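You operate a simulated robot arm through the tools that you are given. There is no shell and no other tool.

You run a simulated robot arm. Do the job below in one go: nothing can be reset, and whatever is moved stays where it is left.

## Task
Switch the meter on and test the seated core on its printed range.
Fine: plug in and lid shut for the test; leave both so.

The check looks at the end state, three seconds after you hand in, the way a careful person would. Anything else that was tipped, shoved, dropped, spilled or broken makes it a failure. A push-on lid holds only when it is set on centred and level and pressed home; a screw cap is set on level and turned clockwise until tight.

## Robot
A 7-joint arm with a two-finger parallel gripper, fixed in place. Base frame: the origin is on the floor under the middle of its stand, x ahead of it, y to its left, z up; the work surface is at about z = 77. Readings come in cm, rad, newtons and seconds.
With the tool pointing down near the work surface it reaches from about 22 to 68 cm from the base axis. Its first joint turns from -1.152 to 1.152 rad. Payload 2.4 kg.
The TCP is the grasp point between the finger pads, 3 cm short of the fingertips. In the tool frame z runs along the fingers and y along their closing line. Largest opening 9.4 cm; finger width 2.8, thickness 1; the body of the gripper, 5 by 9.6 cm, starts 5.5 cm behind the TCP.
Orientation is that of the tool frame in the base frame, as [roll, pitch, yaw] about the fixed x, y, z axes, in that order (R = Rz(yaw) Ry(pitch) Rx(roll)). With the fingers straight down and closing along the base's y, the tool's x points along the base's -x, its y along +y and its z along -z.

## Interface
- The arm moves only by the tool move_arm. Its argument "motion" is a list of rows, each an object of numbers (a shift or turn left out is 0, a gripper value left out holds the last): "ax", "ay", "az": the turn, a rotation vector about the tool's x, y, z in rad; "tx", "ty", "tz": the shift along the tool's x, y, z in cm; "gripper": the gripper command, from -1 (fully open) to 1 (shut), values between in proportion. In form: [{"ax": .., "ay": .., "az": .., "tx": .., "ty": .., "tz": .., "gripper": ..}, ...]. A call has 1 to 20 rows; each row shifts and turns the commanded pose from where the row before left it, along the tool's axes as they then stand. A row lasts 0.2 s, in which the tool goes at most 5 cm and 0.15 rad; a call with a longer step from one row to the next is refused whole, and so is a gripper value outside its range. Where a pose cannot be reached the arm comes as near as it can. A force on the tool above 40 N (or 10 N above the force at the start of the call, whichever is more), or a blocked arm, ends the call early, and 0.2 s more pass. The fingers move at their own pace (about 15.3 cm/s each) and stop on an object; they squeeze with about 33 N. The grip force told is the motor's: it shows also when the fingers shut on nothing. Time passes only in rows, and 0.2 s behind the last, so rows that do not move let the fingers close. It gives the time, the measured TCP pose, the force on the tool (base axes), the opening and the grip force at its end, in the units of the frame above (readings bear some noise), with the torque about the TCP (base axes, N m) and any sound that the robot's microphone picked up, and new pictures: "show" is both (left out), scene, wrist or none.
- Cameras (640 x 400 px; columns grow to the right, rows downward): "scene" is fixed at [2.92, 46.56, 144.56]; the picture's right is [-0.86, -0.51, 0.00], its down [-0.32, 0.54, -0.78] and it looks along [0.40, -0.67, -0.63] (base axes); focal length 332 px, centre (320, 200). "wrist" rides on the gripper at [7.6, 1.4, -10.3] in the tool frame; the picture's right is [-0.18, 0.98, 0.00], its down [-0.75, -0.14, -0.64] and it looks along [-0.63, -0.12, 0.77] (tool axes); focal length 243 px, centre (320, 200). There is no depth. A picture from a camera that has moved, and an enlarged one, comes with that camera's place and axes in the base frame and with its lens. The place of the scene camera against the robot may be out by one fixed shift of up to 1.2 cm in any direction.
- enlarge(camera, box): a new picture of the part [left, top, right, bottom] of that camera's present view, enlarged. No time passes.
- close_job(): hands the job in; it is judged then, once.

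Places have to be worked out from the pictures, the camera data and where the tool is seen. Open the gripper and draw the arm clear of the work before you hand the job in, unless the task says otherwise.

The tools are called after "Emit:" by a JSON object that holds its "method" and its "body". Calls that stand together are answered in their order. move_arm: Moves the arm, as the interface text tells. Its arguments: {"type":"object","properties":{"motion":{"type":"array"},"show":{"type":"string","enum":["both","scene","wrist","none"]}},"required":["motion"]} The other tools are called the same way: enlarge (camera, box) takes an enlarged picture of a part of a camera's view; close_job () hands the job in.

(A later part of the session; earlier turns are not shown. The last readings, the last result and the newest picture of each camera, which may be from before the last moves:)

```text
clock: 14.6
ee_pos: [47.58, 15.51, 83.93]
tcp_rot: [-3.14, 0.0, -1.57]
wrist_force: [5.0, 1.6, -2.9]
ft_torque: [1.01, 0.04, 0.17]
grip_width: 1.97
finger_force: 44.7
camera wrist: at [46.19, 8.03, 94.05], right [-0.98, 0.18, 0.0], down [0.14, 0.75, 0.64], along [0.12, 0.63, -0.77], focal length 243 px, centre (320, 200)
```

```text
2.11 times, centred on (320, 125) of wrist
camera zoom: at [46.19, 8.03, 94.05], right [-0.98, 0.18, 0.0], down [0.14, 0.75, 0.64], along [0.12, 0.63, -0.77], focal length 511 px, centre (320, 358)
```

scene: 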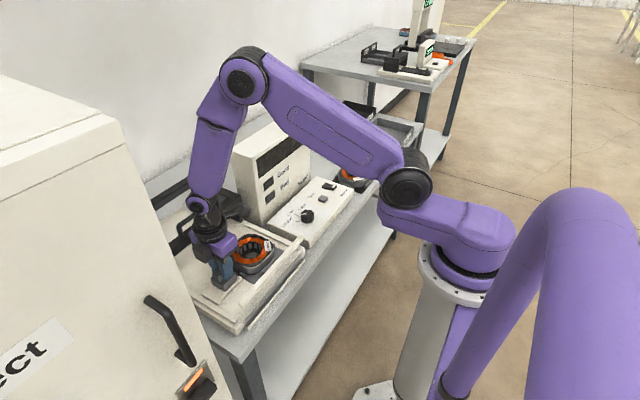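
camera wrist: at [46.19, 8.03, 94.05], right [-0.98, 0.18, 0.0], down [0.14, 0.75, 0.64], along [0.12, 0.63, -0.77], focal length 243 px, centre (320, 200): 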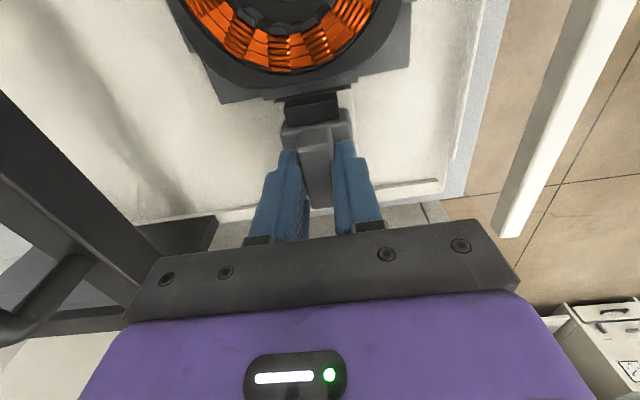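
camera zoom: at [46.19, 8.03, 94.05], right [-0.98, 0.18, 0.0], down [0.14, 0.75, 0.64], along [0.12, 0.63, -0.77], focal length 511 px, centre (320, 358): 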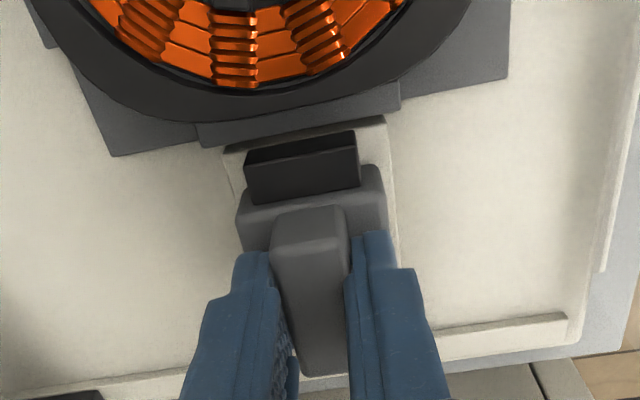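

The nose is now within about half a centimetre of the holder's lip. Continuing in small steps until it seats, watching for a force rise or a click.

Emit:
{"method": "move_arm", "body": {"motion": [{"tx": 0.2, "ty": -0.03}, {"tx": 0.2}, {"tx": 0.15}, {}], "show": "wrist"}}

Emit:
{"method": "enlarge", "body": {"camera": "scene", "box": [194, 258, 258, 298]}}

Emit:
{"method": "enlarge", "body": {"camera": "wrist", "box": [240, 30, 400, 220]}}

```text
clock: 15.6
ee_pos: [47.6, 14.97, 83.95]
tcp_rot: [-3.141, 0.001, -1.571]
wrist_force: [4.8, 0.5, -0.5]
ft_torque: [1.18, 0.0, 0.13]
grip_width: 1.97
finger_force: 44.8
camera wrist: at [46.2, 7.46, 94.05], right [-0.98, 0.18, 0.0], down [0.14, 0.75, 0.64], along [0.12, 0.63, -0.77], focal length 243 px, centre (320, 200)
```

wrist: 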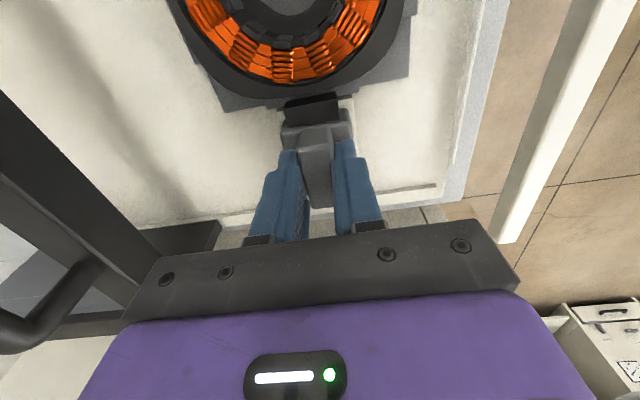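

```text
10.00 times, centred on (226, 278) of scene
camera zoom: at [2.94, 46.56, 144.56], right [-0.86, -0.51, 0.0], down [-0.32, 0.54, -0.78], along [0.4, -0.67, -0.63], focal length 3315 px, centre (1260, -580)
```

zoom: 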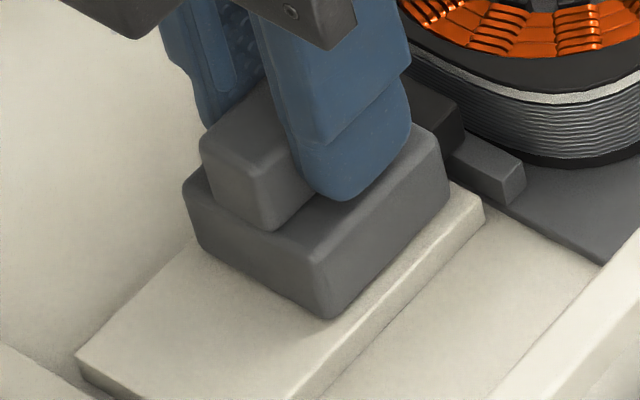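

```text
2.11 times, centred on (320, 125) of wrist
camera zoom: at [46.2, 7.46, 94.05], right [-0.98, 0.18, 0.0], down [0.14, 0.75, 0.64], along [0.12, 0.63, -0.77], focal length 511 px, centre (320, 358)
```

zoom: 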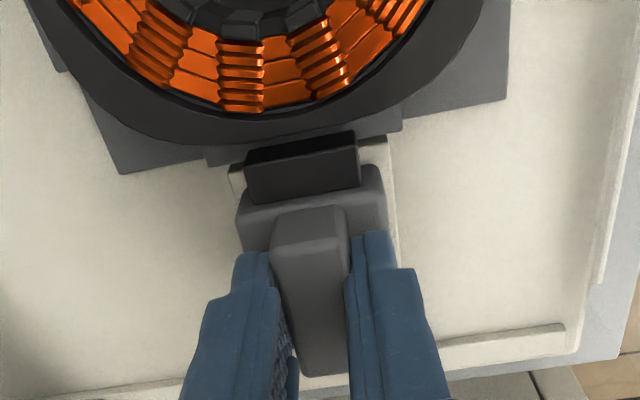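

Still no resistance, and the nose is passing just above the lip toward the core's side. I'll continue carefully with smaller steps.

Emit:
{"method": "move_arm", "body": {"motion": [{"tx": 0.15}, {"tx": 0.15}, {}], "show": "wrist"}}

Emit:
{"method": "enlarge", "body": {"camera": "scene", "box": [194, 258, 258, 298]}}

Emit:
{"method": "enlarge", "body": {"camera": "wrist", "box": [260, 70, 360, 150]}}

```text
clock: 16.4
ee_pos: [47.58, 14.61, 83.9]
tcp_rot: [-3.139, 0.001, -1.571]
wrist_force: [5.9, 1.3, 4.0]
ft_torque: [-0.07, 0.02, 0.0]
grip_width: 1.96
finger_force: 44.7
camera wrist: at [46.2, 7.17, 94.05], right [-0.98, 0.18, 0.0], down [0.14, 0.75, 0.64], along [0.12, 0.63, -0.77], focal length 243 px, centre (320, 200)
```

wrist: 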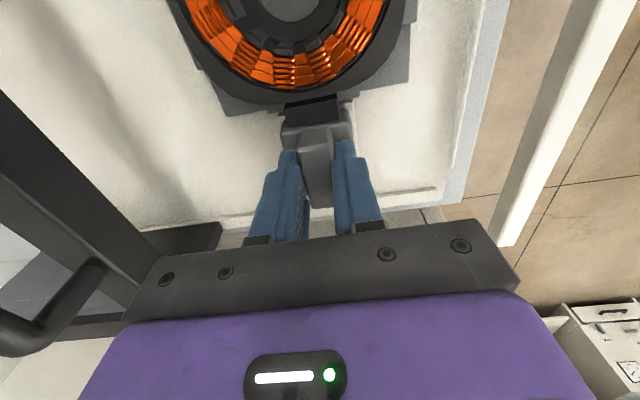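

```text
10.00 times, centred on (226, 278) of scene
camera zoom: at [2.93, 46.56, 144.56], right [-0.86, -0.51, 0.0], down [-0.32, 0.54, -0.78], along [0.4, -0.67, -0.63], focal length 3315 px, centre (1260, -580)
```

zoom: 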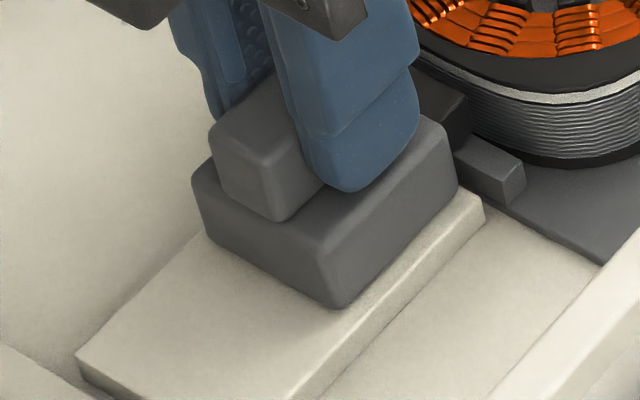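

```text
5.00 times, centred on (310, 110) of wrist
camera zoom: at [46.2, 7.17, 94.05], right [-0.98, 0.18, 0.0], down [0.14, 0.75, 0.64], along [0.12, 0.63, -0.77], focal length 1213 px, centre (370, 650)
```

zoom: 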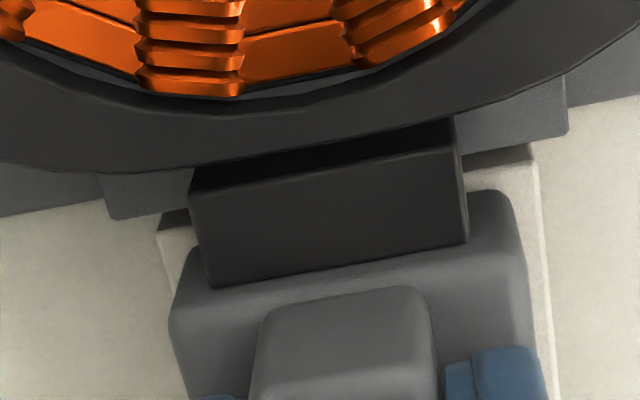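

The nose is very near the core's side. Continuing with 0.1 cm steps, watching force.

Emit:
{"method": "move_arm", "body": {"motion": [{"tx": 0.1}, {"tx": 0.1}, {"tx": 0.1}, {}], "show": "wrist"}}

Emit:
{"method": "enlarge", "body": {"camera": "scene", "box": [194, 258, 258, 298]}}

Emit:
{"method": "enlarge", "body": {"camera": "wrist", "box": [260, 70, 360, 150]}}

```text
clock: 17.4
ee_pos: [47.46, 14.3, 83.86]
tcp_rot: [-3.14, -0.001, -1.57]
wrist_force: [9.2, 2.6, 3.6]
ft_torque: [-1.17, -0.03, 0.0]
grip_width: 1.97
finger_force: 45.4
camera wrist: at [46.19, 6.84, 94.05], right [-0.98, 0.18, 0.0], down [0.14, 0.75, 0.64], along [0.12, 0.63, -0.77], focal length 243 px, centre (320, 200)
```

wrist: 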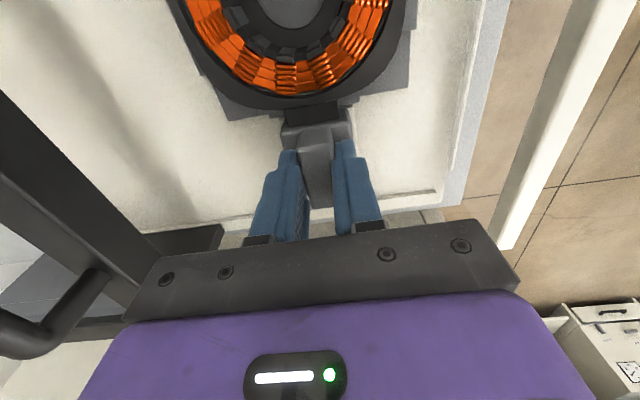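

```text
10.00 times, centred on (226, 278) of scene
camera zoom: at [2.94, 46.56, 144.55], right [-0.86, -0.51, 0.0], down [-0.32, 0.54, -0.78], along [0.4, -0.67, -0.63], focal length 3315 px, centre (1260, -580)
```

zoom: 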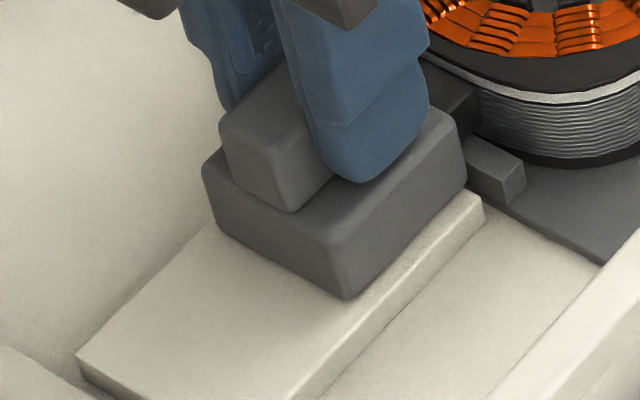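

```text
5.00 times, centred on (310, 110) of wrist
camera zoom: at [46.19, 6.84, 94.05], right [-0.98, 0.18, 0.0], down [0.14, 0.75, 0.64], along [0.12, 0.63, -0.77], focal length 1213 px, centre (370, 650)
```

zoom: 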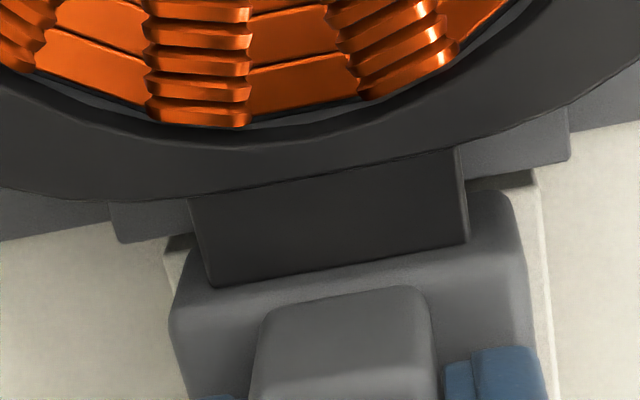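

Force is still low (2.6 N in y). I'll ease the side load and go on in 0.1 cm steps.

Emit:
{"method": "move_arm", "body": {"motion": [{"ty": -0.07}, {"tx": 0.1}, {"tx": 0.1}, {}], "show": "wrist"}}

Emit:
{"method": "enlarge", "body": {"camera": "scene", "box": [194, 258, 258, 298]}}

Emit:
{"method": "enlarge", "body": {"camera": "wrist", "box": [260, 70, 360, 150]}}

```text
clock: 18.4
ee_pos: [47.41, 14.18, 84.03]
tcp_rot: [3.141, 0.0, -1.571]
wrist_force: [1.6, 4.3, 6.1]
ft_torque: [1.43, -0.08, 0.1]
grip_width: 2.0
finger_force: 45.1
camera wrist: at [46.21, 6.68, 94.05], right [-0.98, 0.18, 0.0], down [0.14, 0.75, 0.64], along [0.12, 0.63, -0.77], focal length 243 px, centre (320, 200)
```

wrist: 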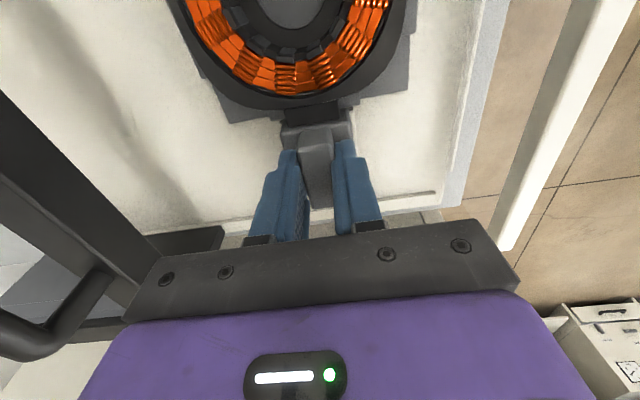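

```text
10.00 times, centred on (226, 278) of scene
camera zoom: at [2.92, 46.56, 144.56], right [-0.86, -0.51, 0.0], down [-0.32, 0.54, -0.78], along [0.4, -0.67, -0.63], focal length 3315 px, centre (1260, -580)
```

zoom: 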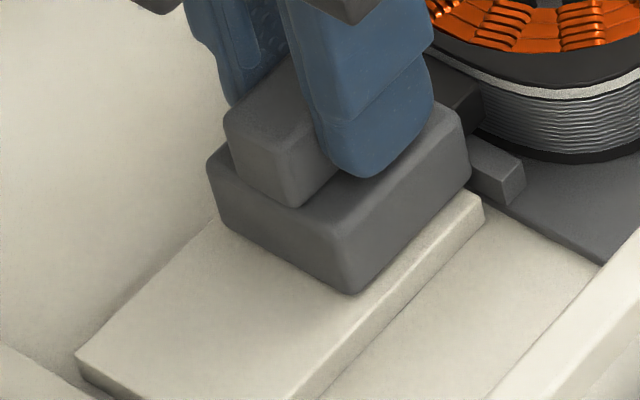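

```text
5.00 times, centred on (310, 110) of wrist
camera zoom: at [46.21, 6.68, 94.05], right [-0.98, 0.18, 0.0], down [0.14, 0.75, 0.64], along [0.12, 0.63, -0.77], focal length 1213 px, centre (370, 650)
```

zoom: 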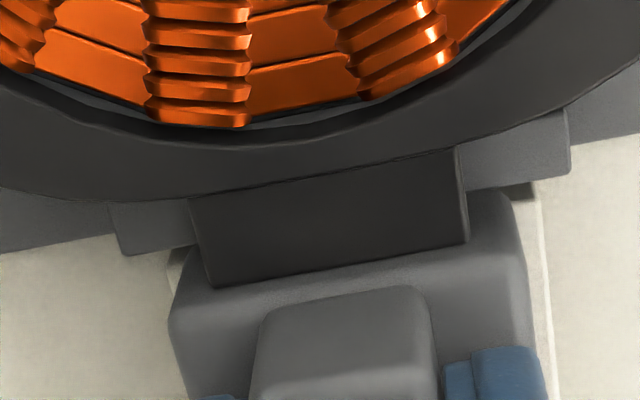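

The core may have begun to shift with the nose. I'll check the core's position against the earlier fixed-camera picture before doing anything more.

Emit:
{"method": "enlarge", "body": {"camera": "scene", "box": [220, 230, 316, 290]}}

Emit:
{"method": "enlarge", "body": {"camera": "wrist", "box": [160, 0, 440, 160]}}

```text
6.67 times, centred on (268, 260) of scene
camera zoom: at [2.92, 46.56, 144.56], right [-0.86, -0.51, 0.0], down [-0.32, 0.54, -0.78], along [0.4, -0.67, -0.63], focal length 2210 px, centre (667, -200)
```

zoom: 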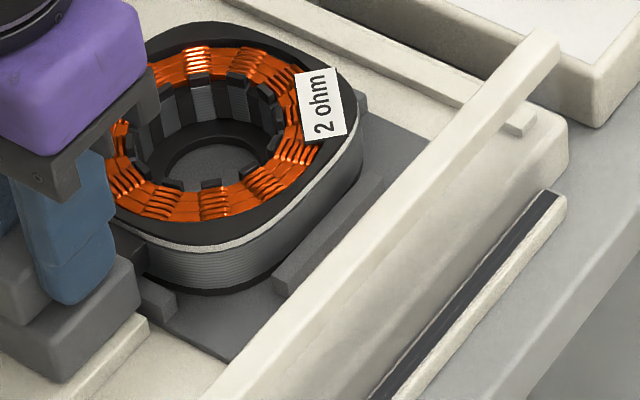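

```text
2.29 times, centred on (300, 80) of wrist
camera zoom: at [46.21, 6.68, 94.05], right [-0.98, 0.18, 0.0], down [0.14, 0.75, 0.64], along [0.12, 0.63, -0.77], focal length 555 px, centre (366, 474)
```

zoom: 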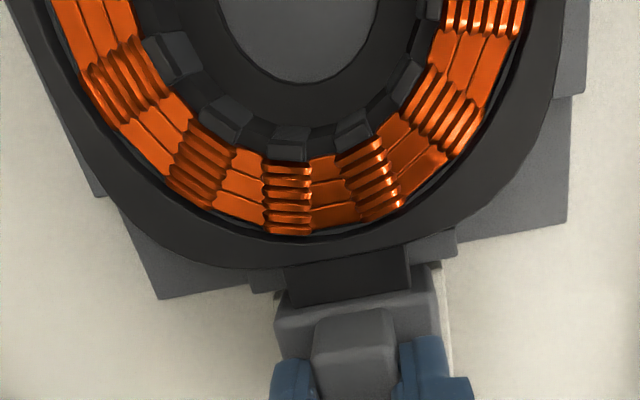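

The core has shifted about 0.15 cm inside its nest with the nose touching it, and the plug body is about at the lip. I'll give one more 0.1 cm nudge to feel for a hard stop.

Emit:
{"method": "move_arm", "body": {"motion": [{"tx": 0.08}, {}], "show": "none"}}

Emit:
{"method": "enlarge", "body": {"camera": "scene", "box": [220, 230, 316, 290]}}

Emit:
{"method": "enlarge", "body": {"camera": "wrist", "box": [260, 70, 360, 150]}}

```text
clock: 19.0
ee_pos: [47.53, 14.07, 83.89]
tcp_rot: [-3.14, -0.001, -1.573]
wrist_force: [1.7, 5.4, 6.4]
ft_torque: [0.7, -0.01, 0.0]
grip_width: 1.98
finger_force: 45.2
```

```text
6.67 times, centred on (268, 260) of scene
camera zoom: at [2.92, 46.56, 144.55], right [-0.86, -0.51, 0.0], down [-0.32, 0.54, -0.78], along [0.4, -0.67, -0.63], focal length 2210 px, centre (667, -200)
```

zoom: 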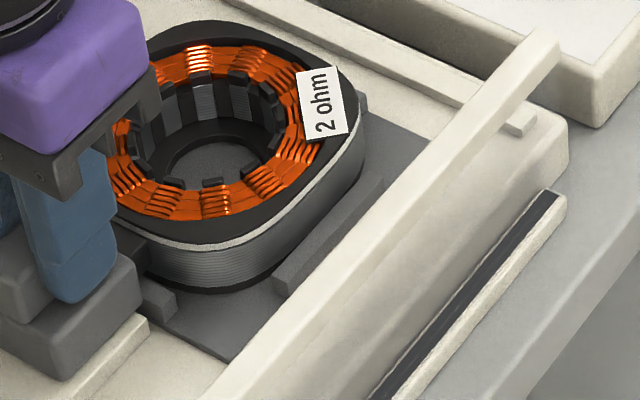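

```text
5.00 times, centred on (310, 110) of wrist
camera zoom: at [46.21, 6.6, 94.06], right [-0.98, 0.18, 0.0], down [0.14, 0.75, 0.64], along [0.12, 0.63, -0.77], focal length 1213 px, centre (370, 650)
```

zoom: 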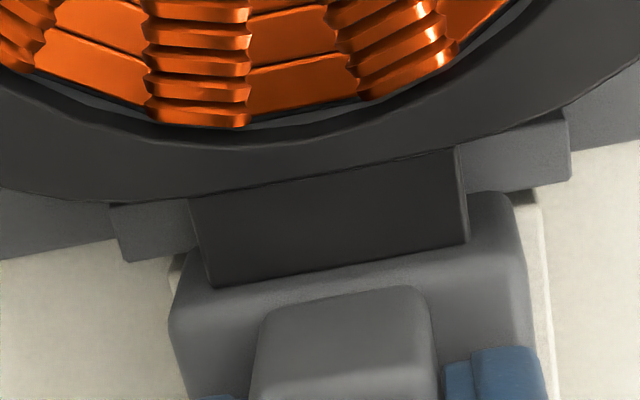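

The core keeps creeping with the nose at about 5 N, so I shouldn't push blindly. I'll release, lift, and look at the joint from above.

Emit:
{"method": "move_arm", "body": {"motion": [{"gripper": 0.23}, {}, {"tz": -2}, {"tz": -4, "gripper": -1}, {"tz": -4, "tx": 3}, {}], "show": "both"}}

Emit:
{"method": "enlarge", "body": {"camera": "wrist", "box": [250, 60, 390, 180]}}

Emit:
{"method": "enlarge", "body": {"camera": "scene", "box": [194, 248, 274, 298]}}

```text
clock: 20.4
ee_pos: [47.51, 11.04, 93.99]
tcp_rot: [-3.14, -0.001, -1.572]
wrist_force: [-1.0, 0.1, 0.4]
ft_torque: [0.01, -0.02, -0.01]
grip_width: 9.42
finger_force: 0.1
camera wrist: at [46.3, 3.48, 104.12], right [-0.98, 0.18, 0.0], down [0.14, 0.75, 0.64], along [0.12, 0.63, -0.77], focal length 243 px, centre (320, 200)
```

scene: 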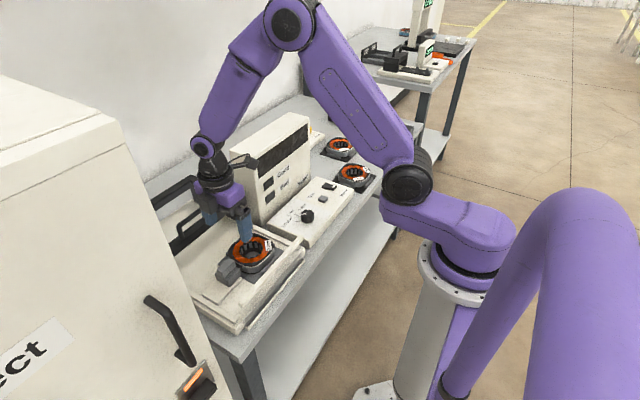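
wrist: 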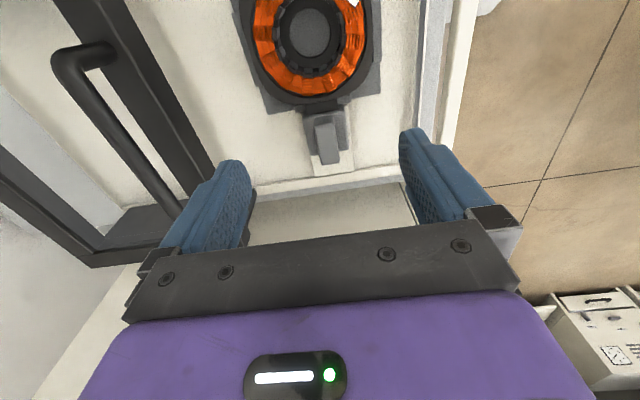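

```text
3.33 times, centred on (320, 120) of wrist
camera zoom: at [46.3, 3.48, 104.12], right [-0.98, 0.18, 0.0], down [0.14, 0.75, 0.64], along [0.12, 0.63, -0.77], focal length 809 px, centre (320, 467)
```

zoom: 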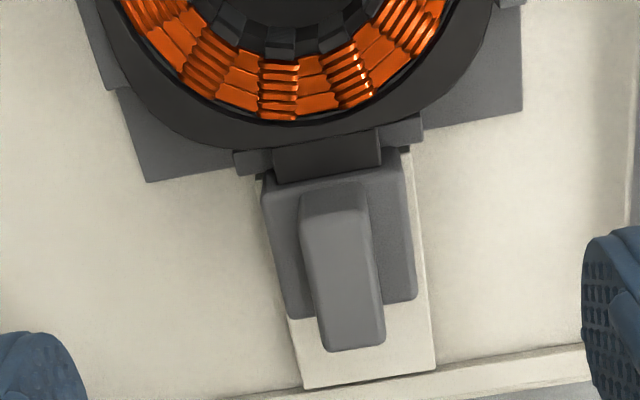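

```text
8.00 times, centred on (234, 273) of scene
camera zoom: at [2.92, 46.56, 144.56], right [-0.86, -0.51, 0.0], down [-0.32, 0.54, -0.78], along [0.4, -0.67, -0.63], focal length 2652 px, centre (1008, -384)
```

zoom: 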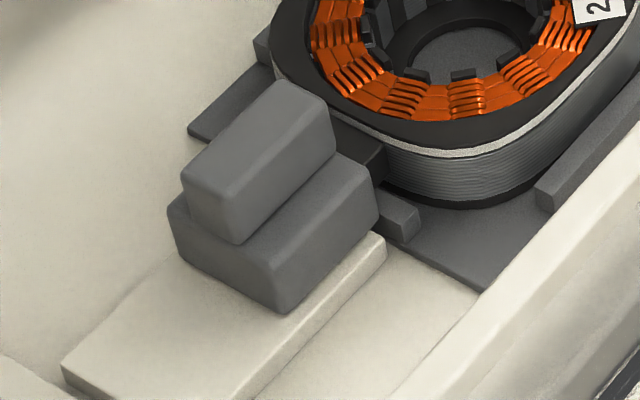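

The nose now rests against the core's side and the body is at the lip. I'll return to the earlier viewing pose to compare the core's seat with before.

Emit:
{"method": "move_arm", "body": {"motion": [{"tx": 1.7, "ty": 1.05, "tz": -0.98}, {"tx": 1.7, "ty": 1.05, "tz": -0.97}, {}], "show": "wrist"}}

Emit:
{"method": "enlarge", "body": {"camera": "wrist", "box": [200, 0, 440, 150]}}

Emit:
{"method": "enlarge", "body": {"camera": "wrist", "box": [272, 110, 368, 190]}}

```text
clock: 21.2
ee_pos: [45.38, 7.7, 95.87]
tcp_rot: [3.141, 0.0, -1.57]
wrist_force: [-0.1, -0.7, 0.9]
ft_torque: [0.01, -0.02, -0.01]
grip_width: 9.38
finger_force: 0.0
camera wrist: at [44.12, 0.1, 106.07], right [-0.98, 0.18, 0.0], down [0.14, 0.75, 0.64], along [0.12, 0.63, -0.77], focal length 243 px, centre (320, 200)
```

wrist: 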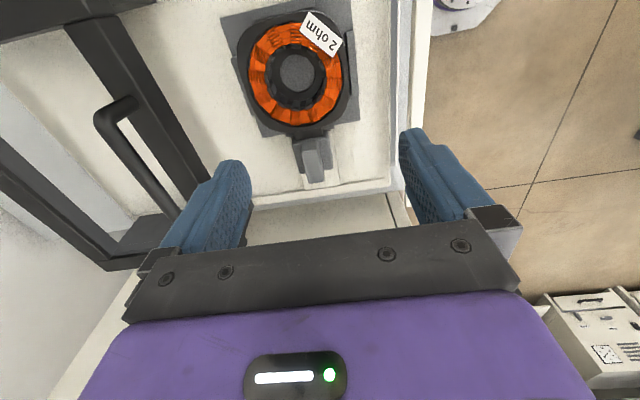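

```text
2.67 times, centred on (320, 75) of wrist
camera zoom: at [44.12, 0.1, 106.07], right [-0.98, 0.18, 0.0], down [0.14, 0.75, 0.64], along [0.12, 0.63, -0.77], focal length 647 px, centre (320, 533)
```

zoom: 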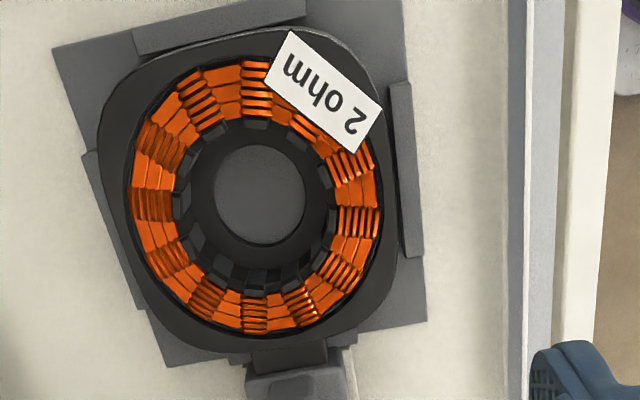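

```text
5.00 times, centred on (320, 150) of wrist
camera zoom: at [44.12, 0.1, 106.07], right [-0.98, 0.18, 0.0], down [0.14, 0.75, 0.64], along [0.12, 0.63, -0.77], focal length 1213 px, centre (320, 450)
```

zoom: 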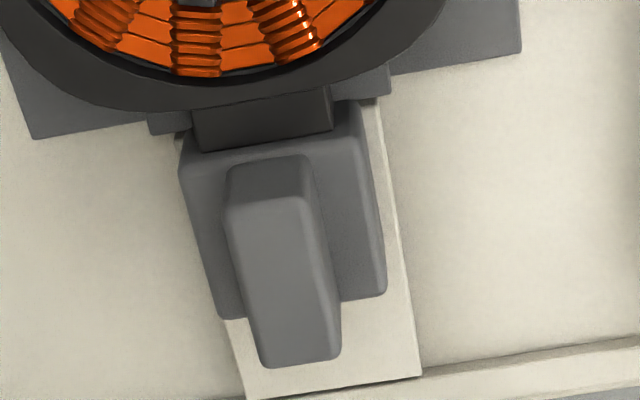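

Before, the core sat about centred in the nest (centre about y 5.9, play about ±0.4). Now it's about 0.3 cm toward −y, still flat between its lips, with the plug about 3.7 cm in. I'll re-grip the fin and make one last gentle push to find the end stop.

Emit:
{"method": "move_arm", "body": {"motion": [{"tx": -3.2, "ty": -1.07, "gripper": 0.23}, {"tx": -3.2, "ty": -1.07}, {"tz": 4}, {"tz": 4}, {"tz": 2.6}, {"tz": 1.3}, {}, {"gripper": 0.6}, {"gripper": 1}, {}, {}], "show": "wrist"}}

```text
clock: 23.6
ee_pos: [47.48, 14.01, 83.87]
tcp_rot: [3.139, 0.0, -1.569]
wrist_force: [-8.2, 2.0, -6.5]
ft_torque: [-0.07, -0.1, -0.06]
grip_width: 1.99
finger_force: 45.1
camera wrist: at [46.25, 6.59, 94.12], right [-0.98, 0.18, 0.0], down [0.14, 0.75, 0.64], along [0.12, 0.63, -0.77], focal length 243 px, centre (320, 200)
```

wrist: 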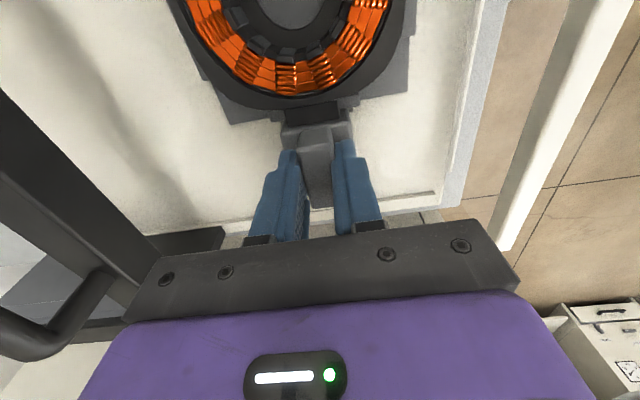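

Re-gripped. I'll ease the side load (−x) and push a further 0.15 cm, reading the force.

Emit:
{"method": "move_arm", "body": {"motion": [{"ty": 0.07}, {"tx": 0.08}, {"tx": 0.07}, {}], "show": "none"}}

Emit:
{"method": "enlarge", "body": {"camera": "scene", "box": [220, 230, 316, 290]}}

Emit:
{"method": "enlarge", "body": {"camera": "wrist", "box": [260, 70, 360, 150]}}

```text
clock: 24.6
ee_pos: [47.58, 14.06, 84.04]
tcp_rot: [-3.141, 0.0, -1.569]
wrist_force: [-8.5, 14.6, -3.9]
ft_torque: [-0.33, 0.31, -0.28]
grip_width: 1.98
finger_force: 45.1
```

```text
6.67 times, centred on (268, 260) of scene
camera zoom: at [2.91, 46.6, 144.54], right [-0.86, -0.51, 0.0], down [-0.32, 0.54, -0.78], along [0.4, -0.67, -0.63], focal length 2210 px, centre (667, -200)
```

zoom: 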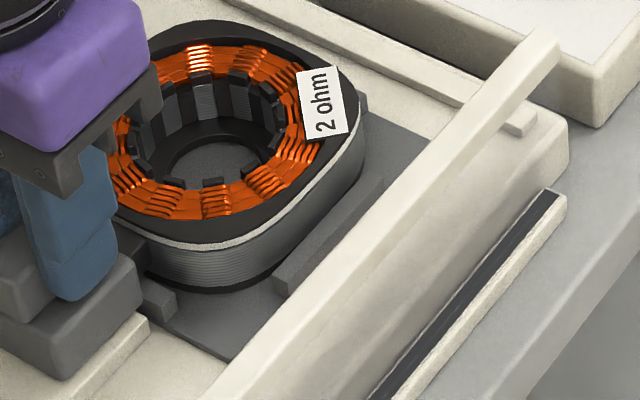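

```text
5.00 times, centred on (310, 110) of wrist
camera zoom: at [46.22, 6.57, 94.11], right [-0.98, 0.18, 0.0], down [0.14, 0.75, 0.64], along [0.12, 0.63, -0.77], focal length 1213 px, centre (370, 650)
```

zoom: 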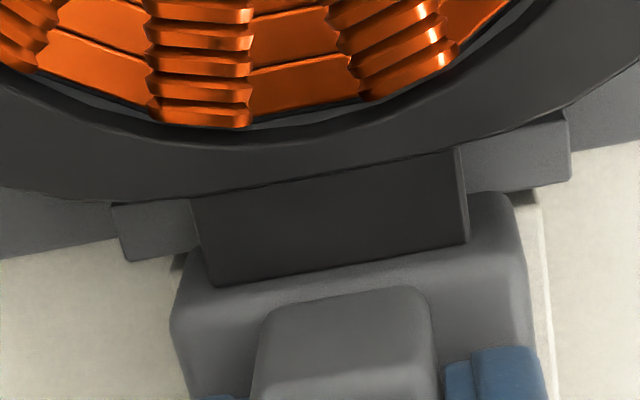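

The y force rose to 14.6 N with no motion, so that's the end stop and the plug is fully in, with the core still flat in its nest. I'll release, lift straight up, and move above the lid handle.

Emit:
{"method": "move_arm", "body": {"motion": [{"gripper": 0.23}, {}, {"tz": -2}, {"tz": -4, "gripper": -1}, {"tz": -4}, {"tz": -4}, {"ty": -3.9, "tx": 1.5}, {"ty": -3.9, "tx": 1.5}, {"ty": -3.8, "tx": 1.6}, {}], "show": "both"}}

```text
clock: 26.8
ee_pos: [59.11, 9.34, 97.91]
tcp_rot: [3.141, 0.001, -1.57]
wrist_force: [0.0, -0.2, -1.0]
ft_torque: [-0.04, 0.03, -0.01]
grip_width: 9.41
finger_force: 0.0
camera wrist: at [57.83, 1.82, 108.09], right [-0.98, 0.18, 0.0], down [0.14, 0.75, 0.64], along [0.12, 0.63, -0.77], focal length 243 px, centre (320, 200)
```

scene: 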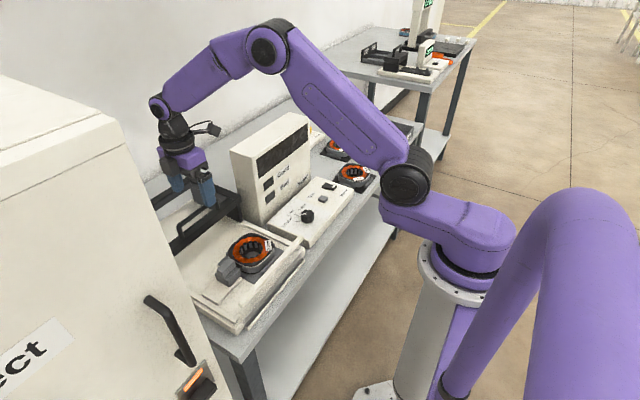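
wrist: 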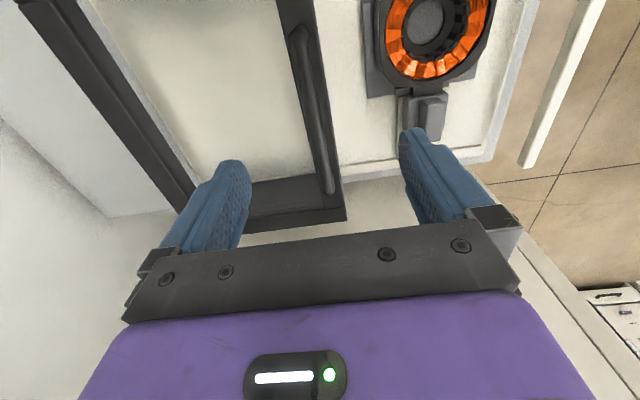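

Emit:
{"method": "enlarge", "body": {"camera": "wrist", "box": [200, 0, 420, 240]}}

Emit:
{"method": "enlarge", "body": {"camera": "scene", "box": [140, 160, 260, 260]}}

```text
1.67 times, centred on (310, 120) of wrist
camera zoom: at [57.83, 1.82, 108.09], right [-0.98, 0.18, 0.0], down [0.14, 0.75, 0.64], along [0.12, 0.63, -0.77], focal length 404 px, centre (337, 333)
```

zoom: 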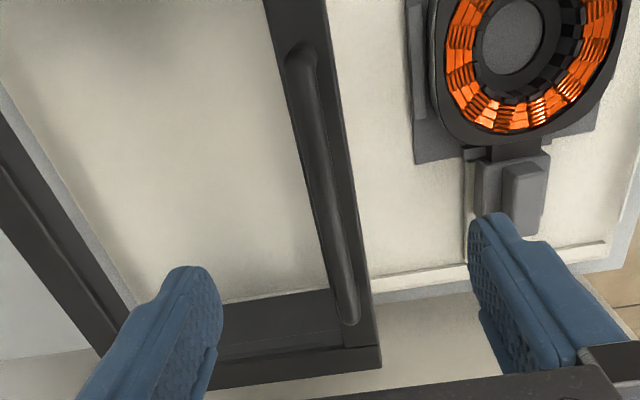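

```text
4.00 times, centred on (200, 210) of scene
camera zoom: at [2.93, 46.56, 144.56], right [-0.86, -0.51, 0.0], down [-0.32, 0.54, -0.78], along [0.4, -0.67, -0.63], focal length 1326 px, centre (800, 160)
```

zoom: 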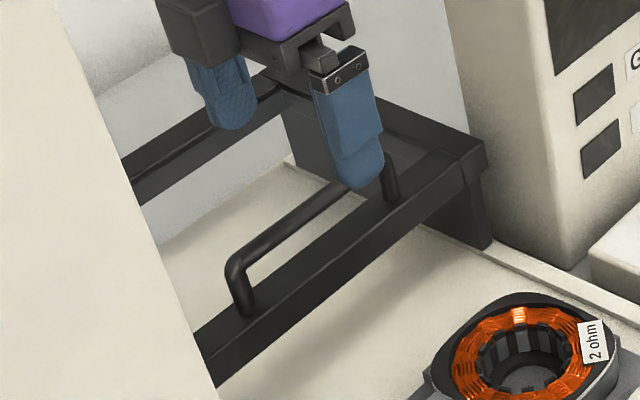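

The handle bar is at x about 59.45, y 3.4–15.2, z about 90.7. I'm above its middle, so I'll shift 0.35 cm in +x, lower until the tips are just below the bar but above the frame, and close on it.

Emit:
{"method": "move_arm", "body": {"motion": [{"ty": -0.35, "tz": 2.5}, {"tz": 1.5}, {"tz": 1.0}, {"tz": 0.4, "gripper": 0.2}, {}, {"gripper": 0.6}, {}], "show": "both"}}

```text
clock: 28.4
ee_pos: [59.4, 9.26, 92.49]
tcp_rot: [-3.141, -0.001, -1.571]
wrist_force: [0.4, 0.6, -0.9]
ft_torque: [-0.02, 0.0, -0.02]
grip_width: 1.89
finger_force: 0.0
camera wrist: at [58.15, 1.83, 102.73], right [-0.98, 0.18, 0.0], down [0.14, 0.75, 0.64], along [0.12, 0.63, -0.77], focal length 243 px, centre (320, 200)
```

scene: 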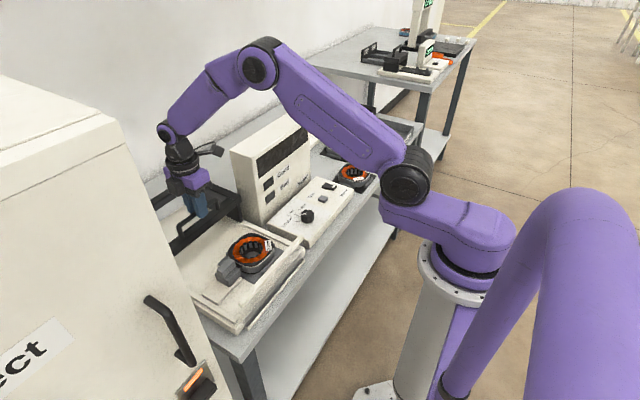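
wrist: 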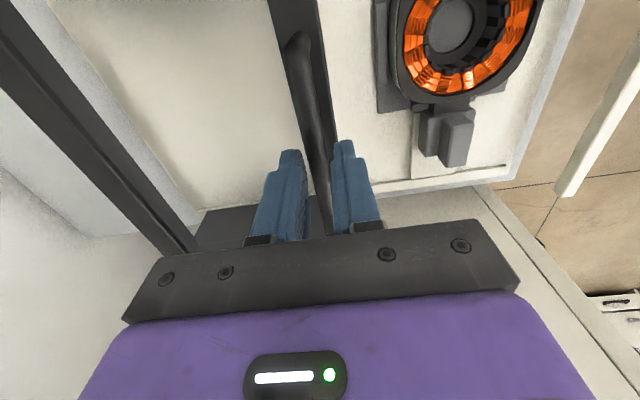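

The bar is between the fingers. Closing the grip.

Emit:
{"method": "move_arm", "body": {"motion": [{"gripper": 1}, {}, {}], "show": "wrist"}}

Emit:
{"method": "enlarge", "body": {"camera": "scene", "box": [140, 160, 260, 260]}}

```text
clock: 29.2
ee_pos: [59.41, 9.3, 92.53]
tcp_rot: [3.141, 0.0, -1.571]
wrist_force: [0.1, 0.3, -0.7]
ft_torque: [-0.04, 0.04, 0.02]
grip_width: 1.16
finger_force: 45.1
camera wrist: at [58.15, 1.83, 102.73], right [-0.98, 0.18, 0.0], down [0.14, 0.75, 0.64], along [0.12, 0.63, -0.77], focal length 243 px, centre (320, 200)
```

wrist: 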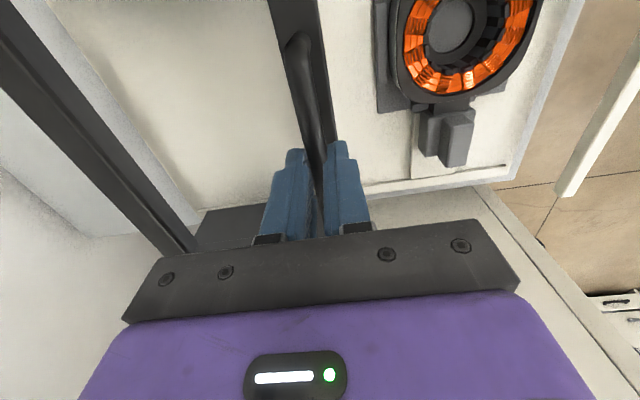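

```text
4.00 times, centred on (200, 210) of scene
camera zoom: at [2.93, 46.56, 144.56], right [-0.86, -0.51, 0.0], down [-0.32, 0.54, -0.78], along [0.4, -0.67, -0.63], focal length 1326 px, centre (800, 160)
```

zoom: 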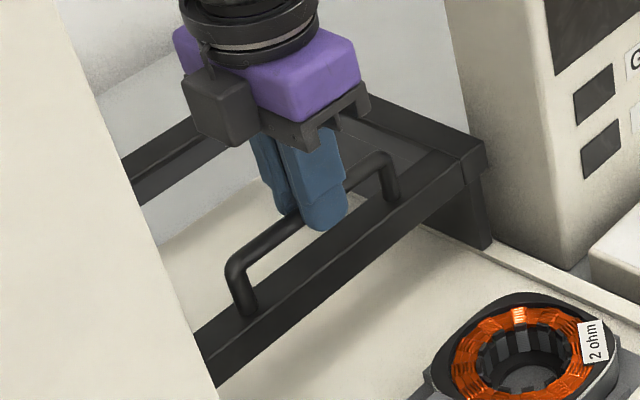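

The bar is held (1.16 cm). Pulling the lid toward −x in small steps first to feel how it moves.

Emit:
{"method": "move_arm", "body": {"motion": [{"ty": 0.3}, {"ty": 0.4}, {"ty": 0.5}, {}], "show": "both"}}

Emit:
{"method": "enlarge", "body": {"camera": "scene", "box": [140, 160, 260, 260]}}

```text
clock: 30.2
ee_pos: [58.24, 9.33, 92.65]
tcp_rot: [-3.14, -0.001, -1.571]
wrist_force: [0.8, -0.8, 5.8]
ft_torque: [-0.09, -0.02, 0.1]
grip_width: 1.18
finger_force: 44.4
camera wrist: at [56.94, 1.83, 102.73], right [-0.98, 0.18, 0.0], down [0.14, 0.75, 0.64], along [0.12, 0.63, -0.77], focal length 243 px, centre (320, 200)
```

scene: 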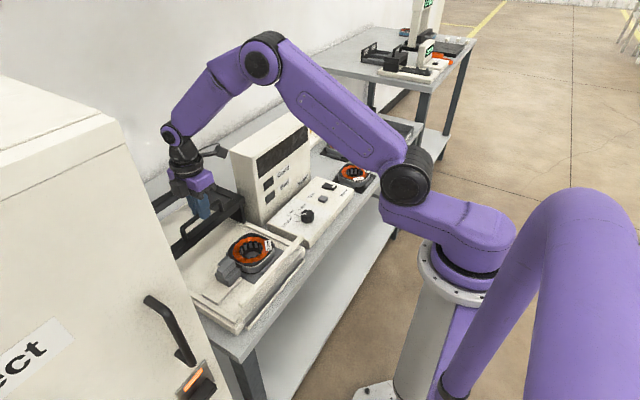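
wrist: 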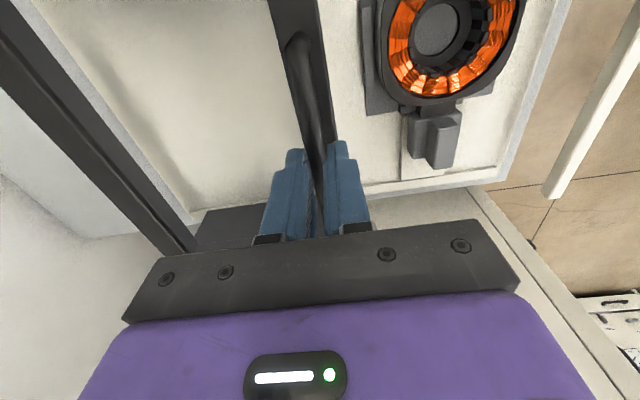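

```text
4.00 times, centred on (200, 210) of scene
camera zoom: at [2.92, 46.55, 144.56], right [-0.86, -0.51, 0.0], down [-0.32, 0.54, -0.78], along [0.4, -0.67, -0.63], focal length 1326 px, centre (800, 160)
```

zoom: 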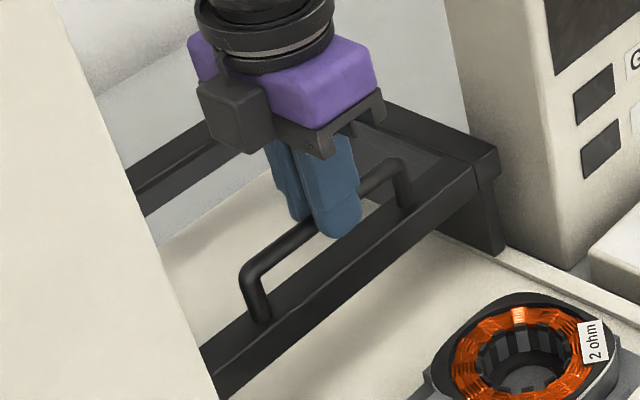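

The lid slid smoothly 1.2 cm with low force. Continuing in 0.7 cm steps, watching the vertical force.

Emit:
{"method": "move_arm", "body": {"motion": [{"ty": 0.7}, {"ty": 0.7}, {"ty": 0.7}, {"ty": 0.7}, {}], "show": "both"}}

```text
clock: 31.4
ee_pos: [55.43, 9.22, 92.56]
tcp_rot: [-3.141, 0.001, -1.571]
wrist_force: [0.3, -1.1, 12.0]
ft_torque: [0.01, -0.03, 0.11]
grip_width: 1.17
finger_force: 45.1
camera wrist: at [54.14, 1.82, 102.73], right [-0.98, 0.18, 0.0], down [0.14, 0.75, 0.64], along [0.12, 0.63, -0.77], focal length 243 px, centre (320, 200)
```

scene: 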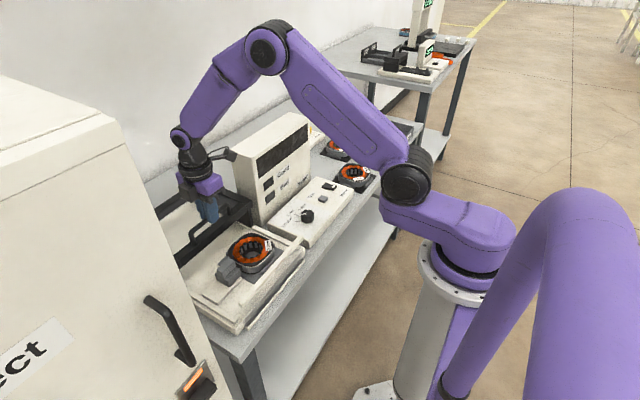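
wrist: 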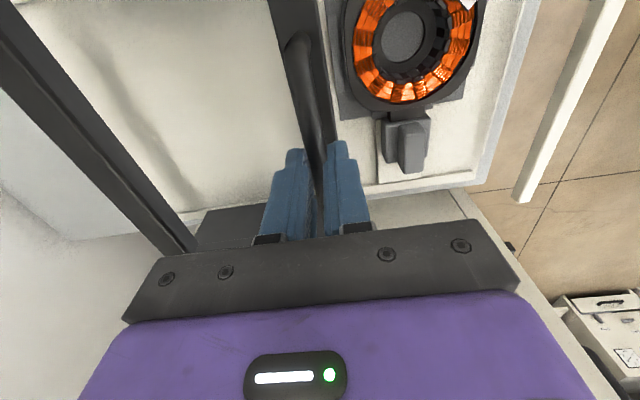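

The vertical load has crept to +12 N, so I'm about 0.1 cm low relative to the rail. I'll raise slightly and continue pulling.

Emit:
{"method": "move_arm", "body": {"motion": [{"tz": -0.1}, {"ty": 0.7}, {"ty": 0.7}, {"ty": 0.7}, {"ty": 0.7}, {"ty": 0.7}, {}], "show": "scene"}}

```text
clock: 33.0
ee_pos: [51.98, 9.38, 92.59]
tcp_rot: [3.137, -0.001, -1.572]
wrist_force: [-1.6, 1.4, -13.3]
ft_torque: [0.36, 0.0, 0.0]
grip_width: 1.17
finger_force: 45.4
```

scene: 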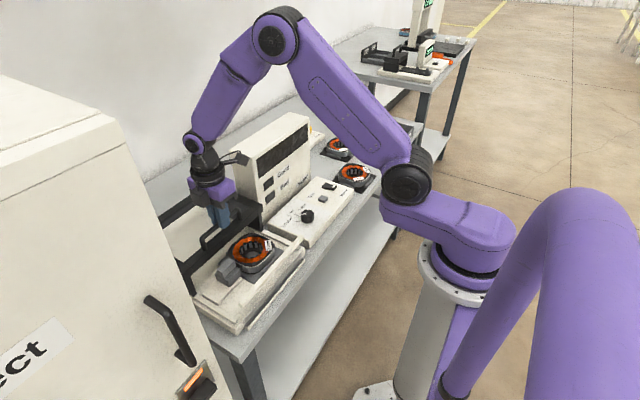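

The load flipped to −13 N, so I overcorrected. I'll lower 0.08 cm and continue pulling.

Emit:
{"method": "move_arm", "body": {"motion": [{"tz": 0.08}, {"ty": 0.7}, {"ty": 0.7}, {"ty": 0.7}, {"ty": 0.7}, {"ty": 0.7}, {}], "show": "both"}}

```text
clock: 34.6
ee_pos: [48.49, 9.33, 92.59]
tcp_rot: [3.141, 0.001, -1.572]
wrist_force: [0.1, -3.7, -8.9]
ft_torque: [0.0, 0.01, 0.09]
grip_width: 1.17
finger_force: 44.9
camera wrist: at [47.17, 1.83, 102.74], right [-0.98, 0.18, 0.0], down [0.14, 0.75, 0.64], along [0.12, 0.63, -0.77], focal length 243 px, centre (320, 200)
```

scene: 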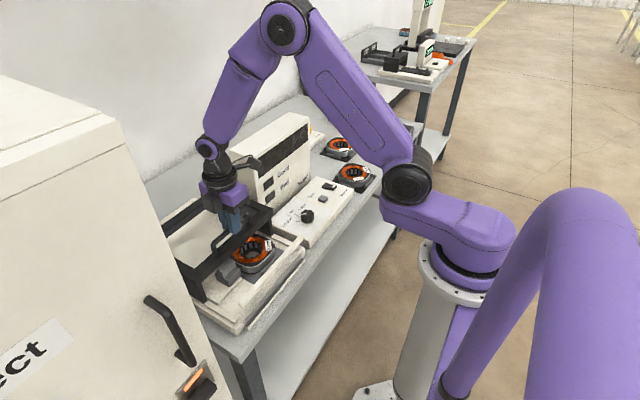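
wrist: 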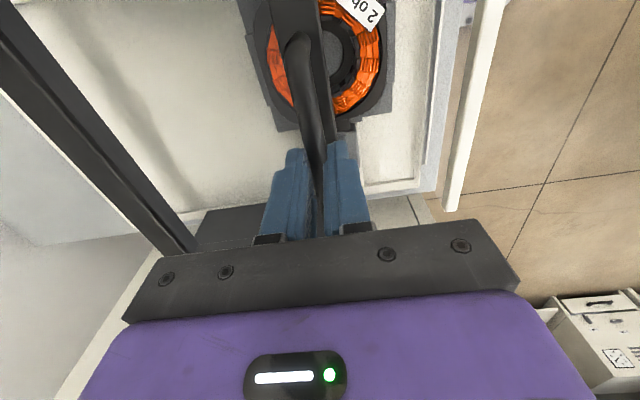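

The lid is passing over the core cleanly. Continuing.

Emit:
{"method": "move_arm", "body": {"motion": [{"tz": 0.06}, {"ty": 0.7}, {"ty": 0.7}, {"ty": 0.7}, {"ty": 0.7}, {"ty": 0.7}, {}], "show": "scene"}}

```text
clock: 36.2
ee_pos: [44.92, 9.4, 92.63]
tcp_rot: [-3.14, -0.002, -1.572]
wrist_force: [-0.2, -9.2, 21.5]
ft_torque: [0.38, 0.02, 0.12]
grip_width: 1.18
finger_force: 45.1
```

scene: 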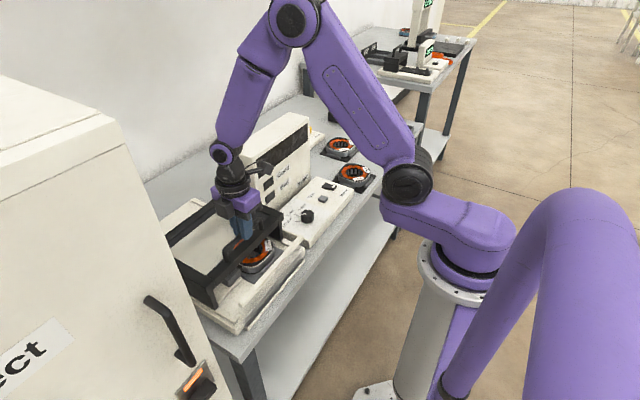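

Loads built up to fz +21 and fy −9. I'll correct by raising 0.15 cm and shifting −y 0.07, then continue.

Emit:
{"method": "move_arm", "body": {"motion": [{"tz": -0.15, "tx": 0.07}, {}, {"ty": 0.6}, {"ty": 0.6}, {"ty": 0.6}, {}], "show": "both"}}

```text
clock: 37.6
ee_pos: [43.09, 9.35, 92.52]
tcp_rot: [3.14, -0.001, -1.571]
wrist_force: [-0.4, 4.7, -21.9]
ft_torque: [0.5, 0.02, -0.04]
grip_width: 1.17
finger_force: 44.9
camera wrist: at [41.81, 1.84, 102.75], right [-0.98, 0.18, 0.0], down [0.14, 0.75, 0.64], along [0.12, 0.63, -0.77], focal length 243 px, centre (320, 200)
```

scene: 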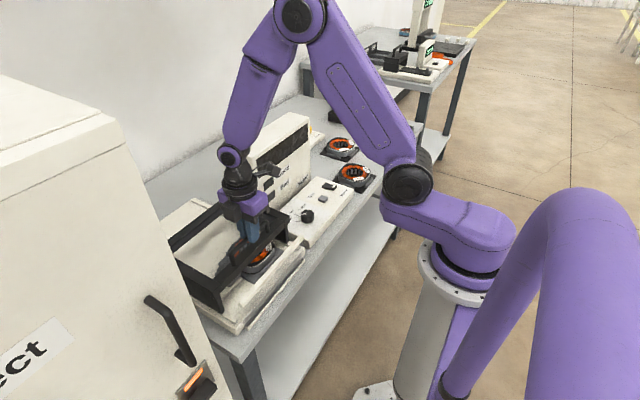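
wrist: 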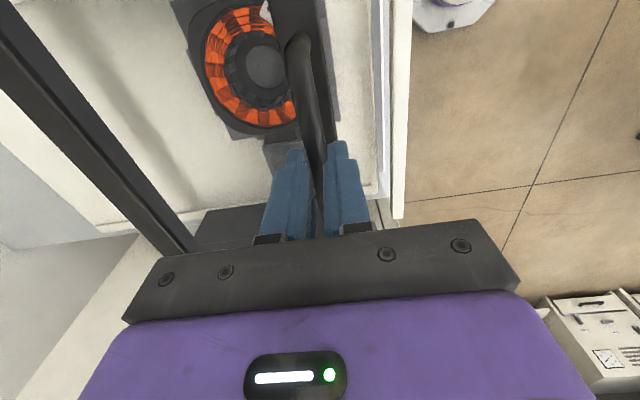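

Vertical stiffness is about 290 N/cm, so I'll lower 0.07 cm. Then I'll continue toward the front stop in smaller steps.

Emit:
{"method": "move_arm", "body": {"motion": [{"tz": 0.07}, {"ty": 0.5}, {"ty": 0.5}, {"ty": 0.5}, {}], "show": "scene"}}

Emit:
{"method": "enlarge", "body": {"camera": "scene", "box": [160, 180, 320, 340]}}

```text
clock: 38.8
ee_pos: [41.73, 9.48, 92.65]
tcp_rot: [-3.139, 0.0, -1.571]
wrist_force: [1.2, 3.5, -8.9]
ft_torque: [0.39, -0.08, 0.0]
grip_width: 1.18
finger_force: 45.0
```

scene: 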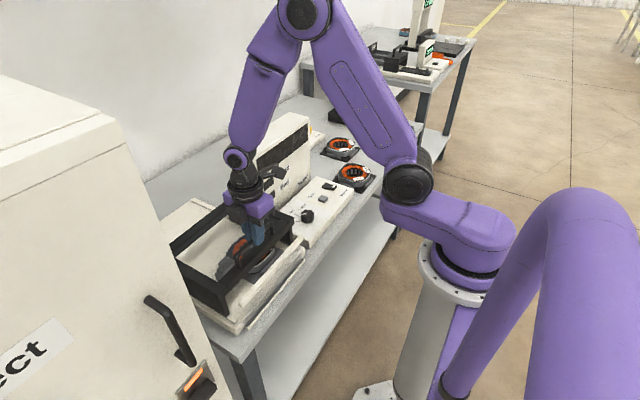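

```text
2.50 times, centred on (240, 260) of scene
camera zoom: at [2.94, 46.57, 144.55], right [-0.86, -0.51, 0.0], down [-0.32, 0.54, -0.78], along [0.4, -0.67, -0.63], focal length 829 px, centre (520, 50)
```

zoom: 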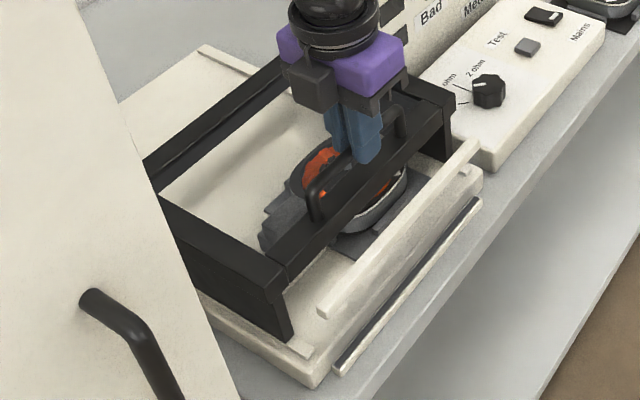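

The lid's front legs are nearing the front wall. Continuing in 0.4 cm steps until the stop.

Emit:
{"method": "move_arm", "body": {"motion": [{"tz": 0.02, "ty": 0.4}, {"ty": 0.4}, {"ty": 0.4}, {"ty": 0.4}, {}], "show": "scene"}}

Emit:
{"method": "enlarge", "body": {"camera": "scene", "box": [160, 180, 320, 340]}}

```text
clock: 40.0
ee_pos: [40.16, 9.3, 92.56]
tcp_rot: [-3.141, -0.001, -1.57]
wrist_force: [1.8, 6.7, 12.4]
ft_torque: [-0.16, -0.04, 0.03]
grip_width: 1.18
finger_force: 45.1
```

scene: 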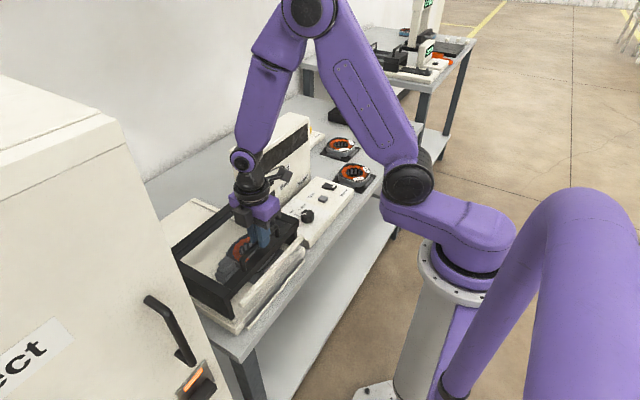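

```text
2.50 times, centred on (240, 260) of scene
camera zoom: at [2.91, 46.57, 144.55], right [-0.86, -0.51, 0.0], down [-0.32, 0.54, -0.78], along [0.4, -0.67, -0.63], focal length 829 px, centre (520, 50)
```

zoom: 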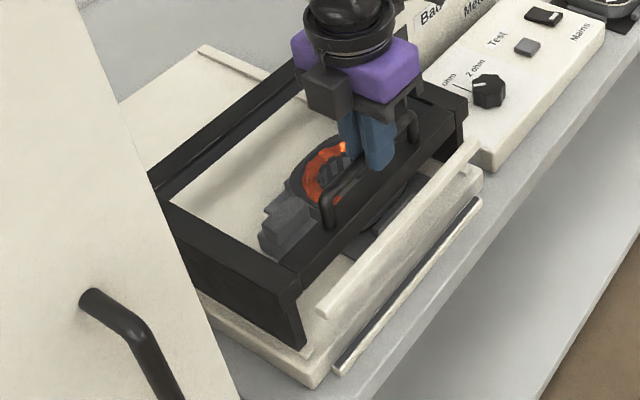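

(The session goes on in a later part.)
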